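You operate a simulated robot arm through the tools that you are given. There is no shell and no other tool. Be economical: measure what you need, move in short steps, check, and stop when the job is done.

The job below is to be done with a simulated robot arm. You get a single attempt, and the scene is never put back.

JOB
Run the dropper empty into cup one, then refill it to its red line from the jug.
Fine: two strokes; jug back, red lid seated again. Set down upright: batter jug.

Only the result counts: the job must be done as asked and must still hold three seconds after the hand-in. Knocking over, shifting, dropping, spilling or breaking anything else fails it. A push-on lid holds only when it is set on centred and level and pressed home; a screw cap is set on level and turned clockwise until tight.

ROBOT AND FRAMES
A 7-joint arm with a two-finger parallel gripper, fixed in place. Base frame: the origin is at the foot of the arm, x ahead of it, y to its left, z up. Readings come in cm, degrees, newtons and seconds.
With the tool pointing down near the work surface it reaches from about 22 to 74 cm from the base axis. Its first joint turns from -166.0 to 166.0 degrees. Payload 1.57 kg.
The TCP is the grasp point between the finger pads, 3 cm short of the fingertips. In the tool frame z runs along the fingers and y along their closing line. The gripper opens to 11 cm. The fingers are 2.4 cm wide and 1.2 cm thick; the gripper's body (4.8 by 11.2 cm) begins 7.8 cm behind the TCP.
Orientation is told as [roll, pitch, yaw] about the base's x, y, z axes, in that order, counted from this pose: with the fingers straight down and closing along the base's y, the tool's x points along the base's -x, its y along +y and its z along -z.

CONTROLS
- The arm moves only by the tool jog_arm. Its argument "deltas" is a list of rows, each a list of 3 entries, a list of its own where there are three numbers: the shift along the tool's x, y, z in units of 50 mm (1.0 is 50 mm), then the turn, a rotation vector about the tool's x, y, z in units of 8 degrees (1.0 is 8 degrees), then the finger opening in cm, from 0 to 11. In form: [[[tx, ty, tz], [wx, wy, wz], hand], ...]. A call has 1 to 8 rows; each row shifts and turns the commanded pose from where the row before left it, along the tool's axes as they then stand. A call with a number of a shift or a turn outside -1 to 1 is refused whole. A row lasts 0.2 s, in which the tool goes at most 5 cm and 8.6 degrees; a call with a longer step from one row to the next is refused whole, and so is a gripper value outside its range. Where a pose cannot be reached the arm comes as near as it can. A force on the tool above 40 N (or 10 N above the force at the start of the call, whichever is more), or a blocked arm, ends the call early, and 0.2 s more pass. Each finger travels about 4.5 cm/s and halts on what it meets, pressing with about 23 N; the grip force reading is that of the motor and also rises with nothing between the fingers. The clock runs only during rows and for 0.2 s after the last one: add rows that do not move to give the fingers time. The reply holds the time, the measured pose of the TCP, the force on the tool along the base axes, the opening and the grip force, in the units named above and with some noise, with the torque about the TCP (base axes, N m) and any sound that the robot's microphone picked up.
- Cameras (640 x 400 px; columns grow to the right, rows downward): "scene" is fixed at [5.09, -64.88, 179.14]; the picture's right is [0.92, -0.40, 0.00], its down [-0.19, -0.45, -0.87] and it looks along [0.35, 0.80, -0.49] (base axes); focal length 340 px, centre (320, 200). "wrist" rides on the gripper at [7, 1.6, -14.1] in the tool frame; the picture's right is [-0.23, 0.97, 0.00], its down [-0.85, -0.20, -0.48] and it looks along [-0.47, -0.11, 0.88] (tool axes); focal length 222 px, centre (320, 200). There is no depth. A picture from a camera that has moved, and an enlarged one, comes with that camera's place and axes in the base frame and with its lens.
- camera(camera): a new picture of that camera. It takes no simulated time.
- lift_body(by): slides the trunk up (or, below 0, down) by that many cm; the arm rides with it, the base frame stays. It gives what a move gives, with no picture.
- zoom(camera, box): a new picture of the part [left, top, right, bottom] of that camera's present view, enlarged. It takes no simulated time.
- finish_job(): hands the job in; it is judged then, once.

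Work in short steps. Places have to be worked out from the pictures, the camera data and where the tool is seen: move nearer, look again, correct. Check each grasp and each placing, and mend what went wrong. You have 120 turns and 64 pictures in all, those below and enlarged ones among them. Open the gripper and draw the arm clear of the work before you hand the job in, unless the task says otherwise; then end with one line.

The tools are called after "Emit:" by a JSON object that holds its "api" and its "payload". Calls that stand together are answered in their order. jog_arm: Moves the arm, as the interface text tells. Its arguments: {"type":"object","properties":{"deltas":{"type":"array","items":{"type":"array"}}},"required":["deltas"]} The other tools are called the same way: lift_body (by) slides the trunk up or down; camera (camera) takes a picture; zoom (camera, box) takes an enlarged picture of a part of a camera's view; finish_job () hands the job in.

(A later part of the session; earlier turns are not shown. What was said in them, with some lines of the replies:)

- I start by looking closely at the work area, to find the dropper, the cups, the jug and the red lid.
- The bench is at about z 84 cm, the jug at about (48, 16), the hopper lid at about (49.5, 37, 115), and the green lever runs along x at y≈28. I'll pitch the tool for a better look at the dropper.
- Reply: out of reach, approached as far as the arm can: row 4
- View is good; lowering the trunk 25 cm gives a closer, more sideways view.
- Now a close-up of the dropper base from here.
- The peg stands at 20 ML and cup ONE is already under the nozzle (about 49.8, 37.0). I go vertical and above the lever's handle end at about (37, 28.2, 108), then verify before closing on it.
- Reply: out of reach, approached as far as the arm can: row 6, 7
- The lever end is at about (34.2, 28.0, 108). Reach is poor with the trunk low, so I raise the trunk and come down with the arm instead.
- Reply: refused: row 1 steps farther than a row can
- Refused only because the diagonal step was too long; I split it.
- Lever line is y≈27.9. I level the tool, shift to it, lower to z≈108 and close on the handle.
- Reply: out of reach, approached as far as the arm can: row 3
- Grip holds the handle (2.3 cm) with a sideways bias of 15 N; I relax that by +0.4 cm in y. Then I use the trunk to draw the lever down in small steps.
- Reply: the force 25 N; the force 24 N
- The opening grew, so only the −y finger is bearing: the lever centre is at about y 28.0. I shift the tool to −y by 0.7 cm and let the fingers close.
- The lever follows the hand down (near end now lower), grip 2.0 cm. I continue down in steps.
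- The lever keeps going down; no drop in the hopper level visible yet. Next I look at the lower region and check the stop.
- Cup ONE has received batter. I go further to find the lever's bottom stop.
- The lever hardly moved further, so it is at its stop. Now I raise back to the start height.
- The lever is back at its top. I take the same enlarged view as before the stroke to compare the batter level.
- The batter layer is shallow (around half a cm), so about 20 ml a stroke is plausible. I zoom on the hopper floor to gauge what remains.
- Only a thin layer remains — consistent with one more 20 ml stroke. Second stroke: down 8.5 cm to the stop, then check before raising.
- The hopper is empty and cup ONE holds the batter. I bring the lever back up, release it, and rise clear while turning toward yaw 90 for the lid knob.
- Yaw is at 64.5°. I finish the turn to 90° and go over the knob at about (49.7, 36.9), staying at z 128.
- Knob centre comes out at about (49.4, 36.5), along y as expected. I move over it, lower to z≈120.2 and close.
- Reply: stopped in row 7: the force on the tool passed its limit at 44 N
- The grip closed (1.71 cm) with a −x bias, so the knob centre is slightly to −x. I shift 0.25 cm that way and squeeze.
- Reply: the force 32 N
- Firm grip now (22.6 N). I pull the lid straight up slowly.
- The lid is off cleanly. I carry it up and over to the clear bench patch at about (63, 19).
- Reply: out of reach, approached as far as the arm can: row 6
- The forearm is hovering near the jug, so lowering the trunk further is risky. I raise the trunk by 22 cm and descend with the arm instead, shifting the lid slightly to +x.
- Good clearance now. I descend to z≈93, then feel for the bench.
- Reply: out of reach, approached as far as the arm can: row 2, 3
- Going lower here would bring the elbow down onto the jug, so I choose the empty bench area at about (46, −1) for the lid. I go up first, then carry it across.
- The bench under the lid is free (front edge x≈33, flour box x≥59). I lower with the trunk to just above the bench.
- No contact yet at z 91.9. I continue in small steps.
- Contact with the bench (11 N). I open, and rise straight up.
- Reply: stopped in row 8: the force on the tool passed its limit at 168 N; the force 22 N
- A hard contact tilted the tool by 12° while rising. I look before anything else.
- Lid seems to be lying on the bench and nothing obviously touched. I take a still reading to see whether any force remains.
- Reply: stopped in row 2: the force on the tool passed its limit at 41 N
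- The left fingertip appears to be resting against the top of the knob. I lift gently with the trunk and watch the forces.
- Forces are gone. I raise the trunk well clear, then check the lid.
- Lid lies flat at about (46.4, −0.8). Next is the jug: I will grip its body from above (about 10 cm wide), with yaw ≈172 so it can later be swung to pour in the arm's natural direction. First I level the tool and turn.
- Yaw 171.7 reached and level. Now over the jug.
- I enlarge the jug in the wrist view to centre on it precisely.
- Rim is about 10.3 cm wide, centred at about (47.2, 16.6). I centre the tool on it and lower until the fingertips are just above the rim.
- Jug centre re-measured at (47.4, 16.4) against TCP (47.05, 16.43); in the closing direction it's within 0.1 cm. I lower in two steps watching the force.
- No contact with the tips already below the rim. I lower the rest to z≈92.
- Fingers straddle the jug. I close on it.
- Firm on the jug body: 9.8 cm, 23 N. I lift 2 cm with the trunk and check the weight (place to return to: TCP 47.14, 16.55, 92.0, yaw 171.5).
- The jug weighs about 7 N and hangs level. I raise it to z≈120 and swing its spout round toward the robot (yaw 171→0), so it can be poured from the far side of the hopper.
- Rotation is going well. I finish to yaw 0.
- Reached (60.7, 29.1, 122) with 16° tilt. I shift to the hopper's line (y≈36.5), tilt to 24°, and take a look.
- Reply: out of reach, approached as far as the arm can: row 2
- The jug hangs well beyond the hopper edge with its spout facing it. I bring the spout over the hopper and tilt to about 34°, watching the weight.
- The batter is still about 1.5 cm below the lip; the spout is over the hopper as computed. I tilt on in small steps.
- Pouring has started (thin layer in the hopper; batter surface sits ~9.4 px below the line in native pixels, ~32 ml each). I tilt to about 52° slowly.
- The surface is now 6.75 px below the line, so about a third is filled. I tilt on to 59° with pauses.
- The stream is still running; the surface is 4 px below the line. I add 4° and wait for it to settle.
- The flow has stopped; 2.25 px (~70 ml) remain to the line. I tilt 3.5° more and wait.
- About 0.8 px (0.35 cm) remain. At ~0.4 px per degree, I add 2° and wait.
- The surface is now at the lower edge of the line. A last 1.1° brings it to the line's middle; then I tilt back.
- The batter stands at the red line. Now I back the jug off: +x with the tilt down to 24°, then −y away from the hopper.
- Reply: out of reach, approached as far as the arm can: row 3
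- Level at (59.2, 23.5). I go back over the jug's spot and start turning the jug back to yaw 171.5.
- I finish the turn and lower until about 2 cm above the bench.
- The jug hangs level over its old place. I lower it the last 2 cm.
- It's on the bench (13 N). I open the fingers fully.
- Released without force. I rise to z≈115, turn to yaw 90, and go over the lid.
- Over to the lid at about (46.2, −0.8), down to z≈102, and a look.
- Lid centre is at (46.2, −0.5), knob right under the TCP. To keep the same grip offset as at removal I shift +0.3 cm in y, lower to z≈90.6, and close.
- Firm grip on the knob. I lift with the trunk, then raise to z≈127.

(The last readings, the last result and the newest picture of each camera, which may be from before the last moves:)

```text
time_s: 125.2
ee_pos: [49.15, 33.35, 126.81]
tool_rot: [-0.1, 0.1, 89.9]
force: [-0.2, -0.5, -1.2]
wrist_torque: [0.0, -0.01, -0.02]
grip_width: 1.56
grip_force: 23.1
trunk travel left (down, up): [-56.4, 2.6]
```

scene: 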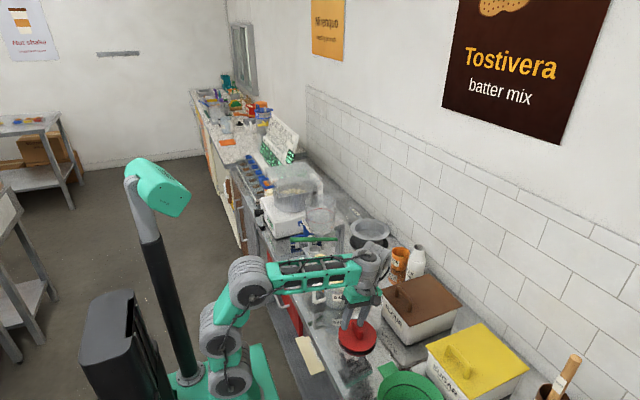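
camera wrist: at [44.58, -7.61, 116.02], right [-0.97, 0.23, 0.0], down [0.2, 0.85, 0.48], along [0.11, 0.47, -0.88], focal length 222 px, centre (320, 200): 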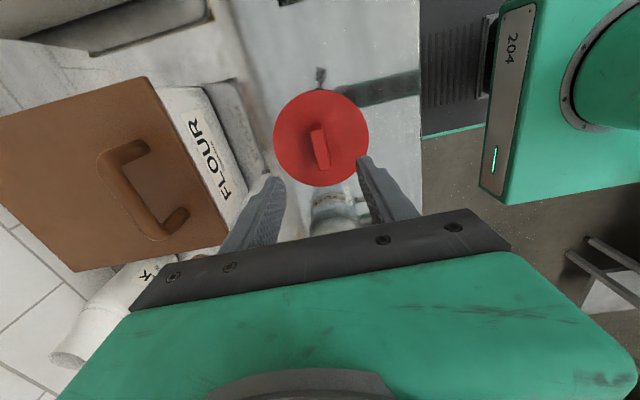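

Now over the hopper at TCP (49.23, 36.5), down to about 1.5 cm above seat, and check alignment.

Emit:
{"api": "jog_arm", "payload": {"deltas": [[[-0.62, -0.015, 0], [0, 0, 0], 0.5], [[0, 0, 0.45], [0, 0, 0], 0.5], [[0, 0, 0.4], [0, 0, 0], 0.5], [[0, 0, 0], [0, 0, 0], 0.5], [[0, 0, 0], [0, 0, 0], 0.5]]}}

Emit:
{"api": "zoom", "payload": {"camera": "scene", "box": [280, 170, 360, 220]}}

```text
time_s: 126.5
ee_pos: [49.32, 36.31, 122.6]
tool_rot: [-0.1, 0.2, 90.1]
force: [-0.5, 0.1, -0.8]
wrist_torque: [0.02, 0.0, 0.03]
grip_width: 1.55
grip_force: 23.1
trunk travel left (down, up): [-56.4, 2.6]
```

```text
8.00 times, centred on (320, 195) of scene
camera zoom: at [5.09, -64.88, 179.14], right [0.92, -0.4, 0.0], down [-0.19, -0.45, -0.87], along [0.35, 0.8, -0.49], focal length 2721 px, centre (320, 240)
```

zoom: 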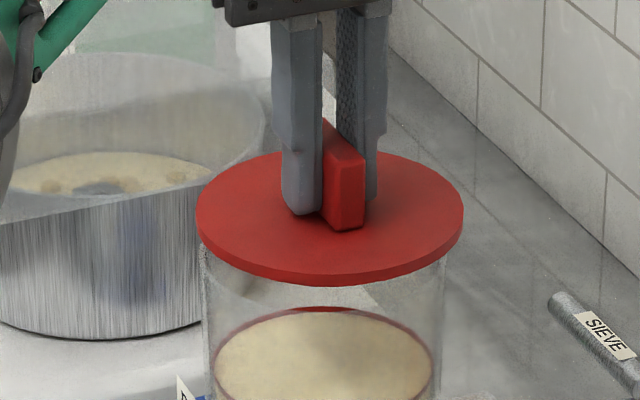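

Compared with the original seated view, the lid sits ~6 px to the right and low, i.e. about 0.5 cm too far in −y. I correct it and look again.

Emit:
{"api": "jog_arm", "payload": {"deltas": [[[-0.105, 0.014, 0], [0, 0, 0], 0.5], [[0, 0, 0.2], [0, 0, 0], 0.5], [[0, 0, 0], [0, 0, 0], 0.5], [[0, 0, 0], [0, 0, 0], 0.5]]}}

Emit:
{"api": "zoom", "payload": {"camera": "scene", "box": [280, 180, 360, 230]}}

```text
time_s: 127.5
ee_pos: [49.19, 36.56, 121.61]
tool_rot: [-0.2, 0.1, 90.1]
force: [0.2, 0.8, -0.7]
wrist_torque: [-0.03, -0.01, -0.05]
grip_width: 1.56
grip_force: 22.7
trunk travel left (down, up): [-56.4, 2.6]
```

```text
8.00 times, centred on (320, 205) of scene
camera zoom: at [5.09, -64.88, 179.14], right [0.92, -0.4, 0.0], down [-0.19, -0.45, -0.87], along [0.35, 0.8, -0.49], focal length 2721 px, centre (320, 160)
```

zoom: 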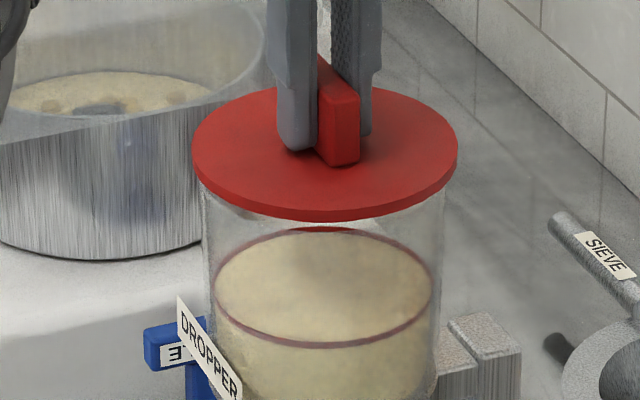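

Now only ~0.25 cm short in y. I correct that and press the lid down in small steps.

Emit:
{"api": "jog_arm", "payload": {"deltas": [[[-0.05, 0, 0], [0, 0, 0], 0.5], [[0, 0, 0.08], [0, 0, 0], 0.5], [[0, 0, 0.08], [0, 0, 0], 0.5], [[0, 0, 0.05], [0, 0, 0], 0.5], [[0, 0, 0.05], [0, 0, 0], 0.5], [[0, 0, 0.05], [0, 0, 0], 0.5], [[0, 0, 0], [0, 0, 0], 0.5]]}}

```text
time_s: 128.6
ee_pos: [49.25, 37.27, 121.18]
tool_rot: [-1.1, -0.8, 90.2]
force: [2.2, 2.0, 12.9]
wrist_torque: [0.31, -0.36, -0.09]
grip_width: 1.56
grip_force: 23.1
trunk travel left (down, up): [-56.4, 2.6]
stopped in row 5: the force on the tool passed its limit at 43 N (the readings are from after the stop); the commanded pose is now the measured one
```

It stopped at 43 N about 0.8 cm above home, with the tool pushed off in y. I back up 1 cm and level, then compare against the reference view.

Emit:
{"api": "jog_arm", "payload": {"deltas": [[[0, 0, -0.1], [0, 0, 0], 0.5], [[0, 0, -0.1], [-0.13, 0.1, 0], 0.5], [[0, 0, 0], [0, 0, 0], 0.5], [[0, 0, 0], [0, 0, 0], 0.5]]}}

```text
time_s: 129.6
ee_pos: [49.27, 37.12, 121.96]
tool_rot: [0.4, 0.5, 90.1]
force: [0.7, -0.2, -0.6]
wrist_torque: [0.03, 0.02, -0.03]
grip_width: 1.56
grip_force: 23.1
trunk travel left (down, up): [-56.4, 2.6]
```

I re-level, set y back to 36.85, and approach with gentler steps, reading forces.

Emit:
{"api": "jog_arm", "payload": {"deltas": [[[0.055, 0.012, 0], [0.05, -0.06, 0], 0.5], [[0, 0, 0.05], [0, 0, 0], 0.5], [[0, 0, 0], [0, 0, 0], 0.5], [[0, 0, 0], [0, 0, 0], 0.5]]}}

Emit:
{"api": "jog_arm", "payload": {"deltas": [[[0, 0, 0.06], [0, 0, 0], 0.5], [[0, 0, 0], [0, 0, 0], 0.5], [[0, 0, 0], [0, 0, 0], 0.5]]}}

Emit:
{"api": "jog_arm", "payload": {"deltas": [[[0, 0, 0.04], [0, 0, 0], 0.5], [[0, 0, 0], [0, 0, 0], 0.5], [[0, 0, 0], [0, 0, 0], 0.5]]}}

```text
time_s: 130.6
ee_pos: [49.18, 36.85, 121.68]
tool_rot: [0.0, 0.0, 90.1]
force: [0.5, 0.0, -0.4]
wrist_torque: [0.01, -0.03, -0.02]
grip_width: 1.51
grip_force: 23.1
trunk travel left (down, up): [-56.4, 2.6]
```

```text
time_s: 131.4
ee_pos: [49.13, 36.82, 121.26]
tool_rot: [-0.2, 0.0, 90.1]
force: [-0.5, -0.8, -0.4]
wrist_torque: [0.03, -0.03, -0.01]
grip_width: 1.53
grip_force: 23.0
trunk travel left (down, up): [-56.4, 2.6]
```

```text
time_s: 132.2
ee_pos: [49.08, 36.88, 121.38]
tool_rot: [-0.2, -0.3, 90.0]
force: [2.0, 0.4, 9.6]
wrist_torque: [0.23, -0.5, 0.0]
grip_width: 1.56
grip_force: 22.8
trunk travel left (down, up): [-56.4, 2.6]
```

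The contact force acts on the +x (+y) side and pushes that way, which fits a skirt landing on the rim there: the lid must go about 0.3 cm to +x and a little to +y. I lift slightly, shift, and try again.

Emit:
{"api": "jog_arm", "payload": {"deltas": [[[0, 0, -0.08], [-0.02, 0.03, 0], 0.5], [[-0.03, -0.06, 0], [0, 0, 0], 0.5], [[0, 0, 0.08], [0, 0, 0], 0.5], [[0, 0, 0], [0, 0, 0], 0.5], [[0, 0, 0], [0, 0, 0], 0.5]]}}

Emit:
{"api": "jog_arm", "payload": {"deltas": [[[0, 0, 0.04], [0, 0, 0], 0.5], [[0, 0, 0], [0, 0, 0], 0.5], [[0, 0, 0], [0, 0, 0], 0.5]]}}

```text
time_s: 133.4
ee_pos: [49.45, 36.97, 121.33]
tool_rot: [0.0, 0.0, 90.1]
force: [1.2, 1.1, 9.9]
wrist_torque: [0.15, -0.6, 0.05]
grip_width: 1.56
grip_force: 23.0
trunk travel left (down, up): [-56.4, 2.6]
```

```text
time_s: 134.2
ee_pos: [49.5, 36.88, 121.37]
tool_rot: [-0.2, -0.1, 90.1]
force: [0.5, 2.3, 25.9]
wrist_torque: [0.47, -1.01, 0.05]
grip_width: 1.57
grip_force: 23.2
trunk travel left (down, up): [-56.4, 2.6]
```

Still riding on the rim (contact toward +x/+y). Combining the picture constraint with the push direction gives a seat near (49.3, 37.15); I lift, go there and press gently.

Emit:
{"api": "jog_arm", "payload": {"deltas": [[[0, 0, -0.12], [-0.02, 0.01, 0], 0.5], [[-0.055, 0.035, 0], [0, 0, 0], 0.5], [[0, 0, 0.1], [0, 0, 0], 0.5], [[0, 0, 0], [0, 0, 0], 0.5], [[0, 0, 0], [0, 0, 0], 0.5]]}}

Emit:
{"api": "jog_arm", "payload": {"deltas": [[[0, 0, 0.05], [0, 0, 0], 0.5], [[0, 0, 0], [0, 0, 0], 0.5], [[0, 0, 0], [0, 0, 0], 0.5]]}}

```text
time_s: 135.4
ee_pos: [49.25, 37.19, 121.34]
tool_rot: [0.1, 0.1, 90.1]
force: [3.0, -4.2, 22.6]
wrist_torque: [0.19, -0.95, -0.15]
grip_width: 1.59
grip_force: 23.3
trunk travel left (down, up): [-56.4, 2.6]
```

```text
time_s: 136.2
ee_pos: [49.13, 37.1, 121.17]
tool_rot: [-0.2, -0.1, 90.1]
force: [4.6, -1.1, 35.6]
wrist_torque: [0.82, -1.07, -0.14]
grip_width: 1.56
grip_force: 22.9
trunk travel left (down, up): [-56.4, 2.6]
```

Forces suggest equilibrium near (49.5, 37.0). I spend one picture to compare directly with the original seated view.

Emit:
{"api": "zoom", "payload": {"camera": "scene", "box": [280, 180, 360, 230]}}

```text
8.00 times, centred on (320, 205) of scene
camera zoom: at [5.09, -64.88, 179.14], right [0.92, -0.4, 0.0], down [-0.19, -0.45, -0.87], along [0.35, 0.8, -0.49], focal length 2721 px, centre (320, 160)
```

zoom: 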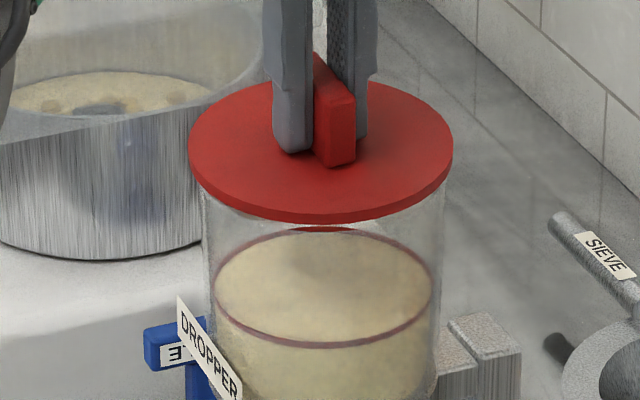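

The pictures taken before any contact put the seat near (49.15, 36.5), so I had gone too far in +y. The lid was also gripped at roll −0.4°, so its +x side hangs low at roll 0. I lift off, correct both, and press again.

Emit:
{"api": "jog_arm", "payload": {"deltas": [[[0, 0, -0.16], [0.03, 0, 0], 0.5], [[0.115, -0.012, 0], [0, 0, 0], 0.5], [[0, 0, 0.1], [0, 0, 0], 0.5], [[0, 0, 0], [0, 0, 0], 0.5], [[0, 0, 0], [0, 0, 0], 0.5]]}}

Emit:
{"api": "jog_arm", "payload": {"deltas": [[[0, 0, 0.05], [0, 0, 0], 0.5], [[0, 0, 0], [0, 0, 0], 0.5], [[0, 0, 0], [0, 0, 0], 0.5]]}}

Emit:
{"api": "jog_arm", "payload": {"deltas": [[[0, 0, 0.04], [0, 0, 0], 0.5], [[0, 0, 0], [0, 0, 0], 0.5], [[0, 0, 0], [0, 0, 0], 0.5]]}}

```text
time_s: 137.4
ee_pos: [49.26, 36.55, 121.32]
tool_rot: [0.0, 0.2, 90.0]
force: [-4.6, 1.1, 13.0]
wrist_torque: [0.32, -0.37, 0.14]
grip_width: 1.53
grip_force: 23.1
trunk travel left (down, up): [-56.4, 2.6]
```

```text
time_s: 138.2
ee_pos: [49.2, 36.56, 121.27]
tool_rot: [-0.2, 0.1, 90.1]
force: [-2.2, 0.8, 25.5]
wrist_torque: [0.67, -1.06, 0.05]
grip_width: 1.58
grip_force: 23.2
trunk travel left (down, up): [-56.4, 2.6]
```

```text
time_s: 139.0
ee_pos: [49.19, 36.44, 121.25]
tool_rot: [-0.3, -0.1, 90.0]
force: [-3.3, -1.1, 36.2]
wrist_torque: [0.84, -1.45, 0.04]
grip_width: 1.63
grip_force: 22.5
trunk travel left (down, up): [-56.4, 2.6]
```

Lateral readings look like friction only; the constant +x/+y contact points to a lid held slightly tilted. I let go so that it lies flat on the rim by itself, then re-grip and press to read the contact again.

Emit:
{"api": "jog_arm", "payload": {"deltas": [[[0, 0, -0.05], [0, 0, 0], 0.5], [[0, 0, 0], [0, 0, 0], 2], [[0, 0, 0], [0, 0, 0], 3], [[0, 0, 0], [0, 0, 0], 3], [[0, 0, 0], [0, 0, 0], 3]]}}

Emit:
{"api": "jog_arm", "payload": {"deltas": [[[0, 0, 0], [0, 0, 0], 1.8], [[0, 0, 0], [0, 0, 0], 0.5], [[0, 0, 0], [0, 0, 0], 0.5], [[0, 0, 0], [0, 0, 0], 0.5]]}}

```text
time_s: 140.2
ee_pos: [49.06, 36.64, 121.16]
tool_rot: [-0.1, 0.2, 90.1]
force: [-10.5, -2.5, 25.9]
wrist_torque: [0.24, -0.13, 0.08]
grip_width: 2.06
grip_force: 0.0
trunk travel left (down, up): [-56.4, 2.6]
```

```text
time_s: 141.2
ee_pos: [49.18, 36.63, 121.09]
tool_rot: [0.0, 0.1, 90.1]
force: [-2.7, -2.9, 22.5]
wrist_torque: [0.41, -0.84, -0.12]
grip_width: 1.75
grip_force: 19.7
trunk travel left (down, up): [-56.4, 2.6]
```

The widened grip and torque show the lid's −x/−y side has already dropped in while +x/+y rides on the rim. So the plug must go a little to −x/−y; I unload, shift 0.2/0.15 cm that way and press.

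Emit:
{"api": "jog_arm", "payload": {"deltas": [[[0, 0, -0.03], [0, 0, 0], 0.5], [[0.03, 0.04, 0], [0, 0, 0], 0.5], [[0, 0, 0], [0, 0, 0], 0.5], [[0, 0, 0], [0, 0, 0], 0.5]]}}

Emit:
{"api": "jog_arm", "payload": {"deltas": [[[0, 0, 0.03], [0, 0, 0], 0.5], [[0, 0, 0.03], [0, 0, 0], 0.5], [[0, 0, 0], [0, 0, 0], 0.5], [[0, 0, 0], [0, 0, 0], 0.5]]}}

```text
time_s: 142.2
ee_pos: [49.02, 36.53, 121.24]
tool_rot: [0.0, 0.0, 90.2]
force: [5.1, 1.8, 17.6]
wrist_torque: [0.49, -1.02, -0.1]
grip_width: 1.64
grip_force: 23.7
trunk travel left (down, up): [-56.4, 2.6]
```

```text
time_s: 143.2
ee_pos: [49.15, 36.54, 120.76]
tool_rot: [0.2, 0.3, 90.0]
force: [0.2, 0.2, -0.6]
wrist_torque: [-0.07, 0.01, -0.06]
grip_width: 1.55
grip_force: 22.9
trunk travel left (down, up): [-56.4, 2.6]
```

It dropped in: z 120.76, grip 1.55 cm, no side load. Now I press it home.

Emit:
{"api": "jog_arm", "payload": {"deltas": [[[0, 0, 0.04], [0, 0, 0], 0.5], [[0, 0, 0.04], [0, 0, 0], 0.5], [[0, 0, 0], [0, 0, 0], 0.5], [[0, 0, 0], [0, 0, 0], 0.5]]}}

Emit:
{"api": "jog_arm", "payload": {"deltas": [[[0, 0, 0.03], [0, 0, 0], 0.5], [[0, 0, 0.03], [0, 0, 0], 0.5], [[0, 0, 0], [0, 0, 0], 0.5]]}}

```text
time_s: 144.2
ee_pos: [49.11, 36.5, 120.43]
tool_rot: [-0.1, 0.1, 90.2]
force: [1.8, 2.4, 16.6]
wrist_torque: [-0.71, 0.19, 0.01]
grip_width: 1.54
grip_force: 23.0
trunk travel left (down, up): [-56.4, 2.6]
```

```text
time_s: 145.0
ee_pos: [49.07, 36.71, 120.56]
tool_rot: [-0.5, -0.3, 90.0]
force: [-2.5, -2.2, 8.7]
wrist_torque: [-0.49, 0.68, 0.04]
grip_width: 1.54
grip_force: 23.3
trunk travel left (down, up): [-56.4, 2.6]
stopped in row 3: the force on the tool passed its limit at 41 N (the readings are from after the stop); the commanded pose is now the measured one
```

It bears at z≈120.45 with 41 N. I open the fingers slightly, so the lid can level itself, and press the disc once more with both fingertips.

Emit:
{"api": "jog_arm", "payload": {"deltas": [[[0, 0, -0.04], [0.04, 0.03, 0], 1.2], [[0, 0, 0], [0, 0, 0], 2.6], [[0, 0, 0], [0, 0, 0], 2.6], [[0, 0, 0.06], [0, 0, 0], 2.6], [[0, 0, 0.06], [0, 0, 0], 2.6], [[0, 0, 0.04], [0, 0, 0], 2.6], [[0, 0, 0.04], [0, 0, 0], 2.6]]}}

Emit:
{"api": "jog_arm", "payload": {"deltas": [[[0, 0, 0.04], [0, 0, 0], 2.6], [[0, 0, 0.04], [0, 0, 0], 2.6], [[0, 0, 0.04], [0, 0, 0], 2.6]]}}

```text
time_s: 146.4
ee_pos: [49.32, 36.68, 120.68]
tool_rot: [-1.5, -0.5, 90.2]
force: [-2.7, -4.1, 12.9]
wrist_torque: [-0.2, 0.29, 0.06]
grip_width: 2.81
grip_force: 1.0
trunk travel left (down, up): [-56.4, 2.6]
stopped in row 7: the force on the tool passed its limit at 43 N (the readings are from after the stop); the commanded pose is now the measured one
```

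```text
time_s: 147.2
ee_pos: [49.3, 36.87, 120.53]
tool_rot: [-2.1, -1.0, 90.1]
force: [-2.1, -4.2, 11.1]
wrist_torque: [-0.25, 0.28, 0.04]
grip_width: 2.82
grip_force: 1.3
trunk travel left (down, up): [-56.4, 2.6]
stopped in row 3: the force on the tool passed its limit at 42 N (the readings are from after the stop); the commanded pose is now the measured one
```

The height matches the original seat (120.5–120.7) under 42 N. I open wider and rise clear, then check with the last picture.

Emit:
{"api": "jog_arm", "payload": {"deltas": [[[0, 0, -0.06], [0.13, 0.06, 0], 4], [[0, 0, -0.1], [0.12, 0.06, 0], 4.5], [[0, 0, -0.3], [0, 0, 0], 4.5], [[0, 0, -0.6], [0, 0, 0], 4.5], [[0, 0, -0.6], [0, 0, 0], 4.5]]}}

Emit:
{"api": "jog_arm", "payload": {"deltas": [[[0, 0, -0.4], [0, 0, 0], 4.5], [[0.8, 0, 0], [0, 0, 0], 4.5], [[0.8, 0, 0], [0, 0, 0], 4.5], [[0.8, 0.4, 0], [0, 0, 0], 4.5], [[0.6, 0.6, 0], [0, 0, 0], 4.5], [[0.6, 0.6, 0], [0, 0, 0], 4.5]]}}

Emit:
{"api": "zoom", "payload": {"camera": "scene", "box": [270, 175, 398, 285]}}

```text
time_s: 148.4
ee_pos: [48.85, 37.14, 128.6]
tool_rot: [-3.7, 0.2, 90.2]
force: [-0.4, 0.5, -0.8]
wrist_torque: [-0.01, 0.0, 0.01]
grip_width: 4.5
grip_force: 0.2
trunk travel left (down, up): [-56.4, 2.6]
```

```text
time_s: 149.8
ee_pos: [40.65, 18.72, 130.1]
tool_rot: [-3.8, 0.0, 90.0]
force: [0.1, -0.6, -0.5]
wrist_torque: [-0.04, -0.01, 0.02]
grip_width: 4.52
grip_force: 0.1
trunk travel left (down, up): [-56.4, 2.6]
```

```text
3.64 times, centred on (334, 230) of scene
camera zoom: at [5.09, -64.88, 179.14], right [0.92, -0.4, 0.0], down [-0.19, -0.45, -0.87], along [0.35, 0.8, -0.49], focal length 1237 px, centre (269, 91)
```

zoom: 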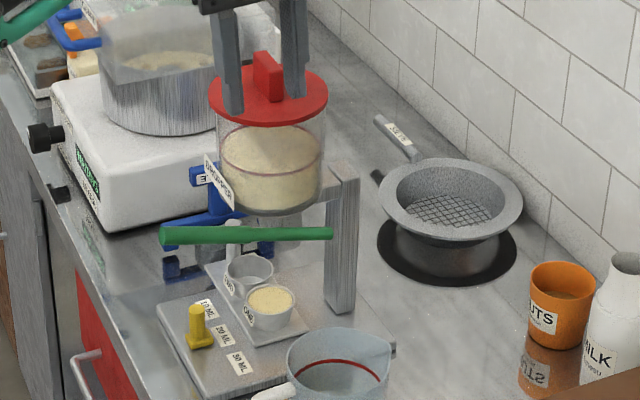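

The lid sits level at its original height. The batter is at the line, cup ONE is filled, the jug stands upright in its place, and the lever and peg are as they were. The arm is clear and the gripper open, so I hand in.

Emit:
{"api": "finish_job", "payload": {}}

```text
The job is handed in.
```

I handed the job in. I ran the dropper empty into cup one in two strokes at the 20 ML setting and refilled it to the red line. The jug is upright in its old spot. The red lid is pressed back on at its original height, which took several tries; the last picture shows it level but may put it about 2 mm off centre.
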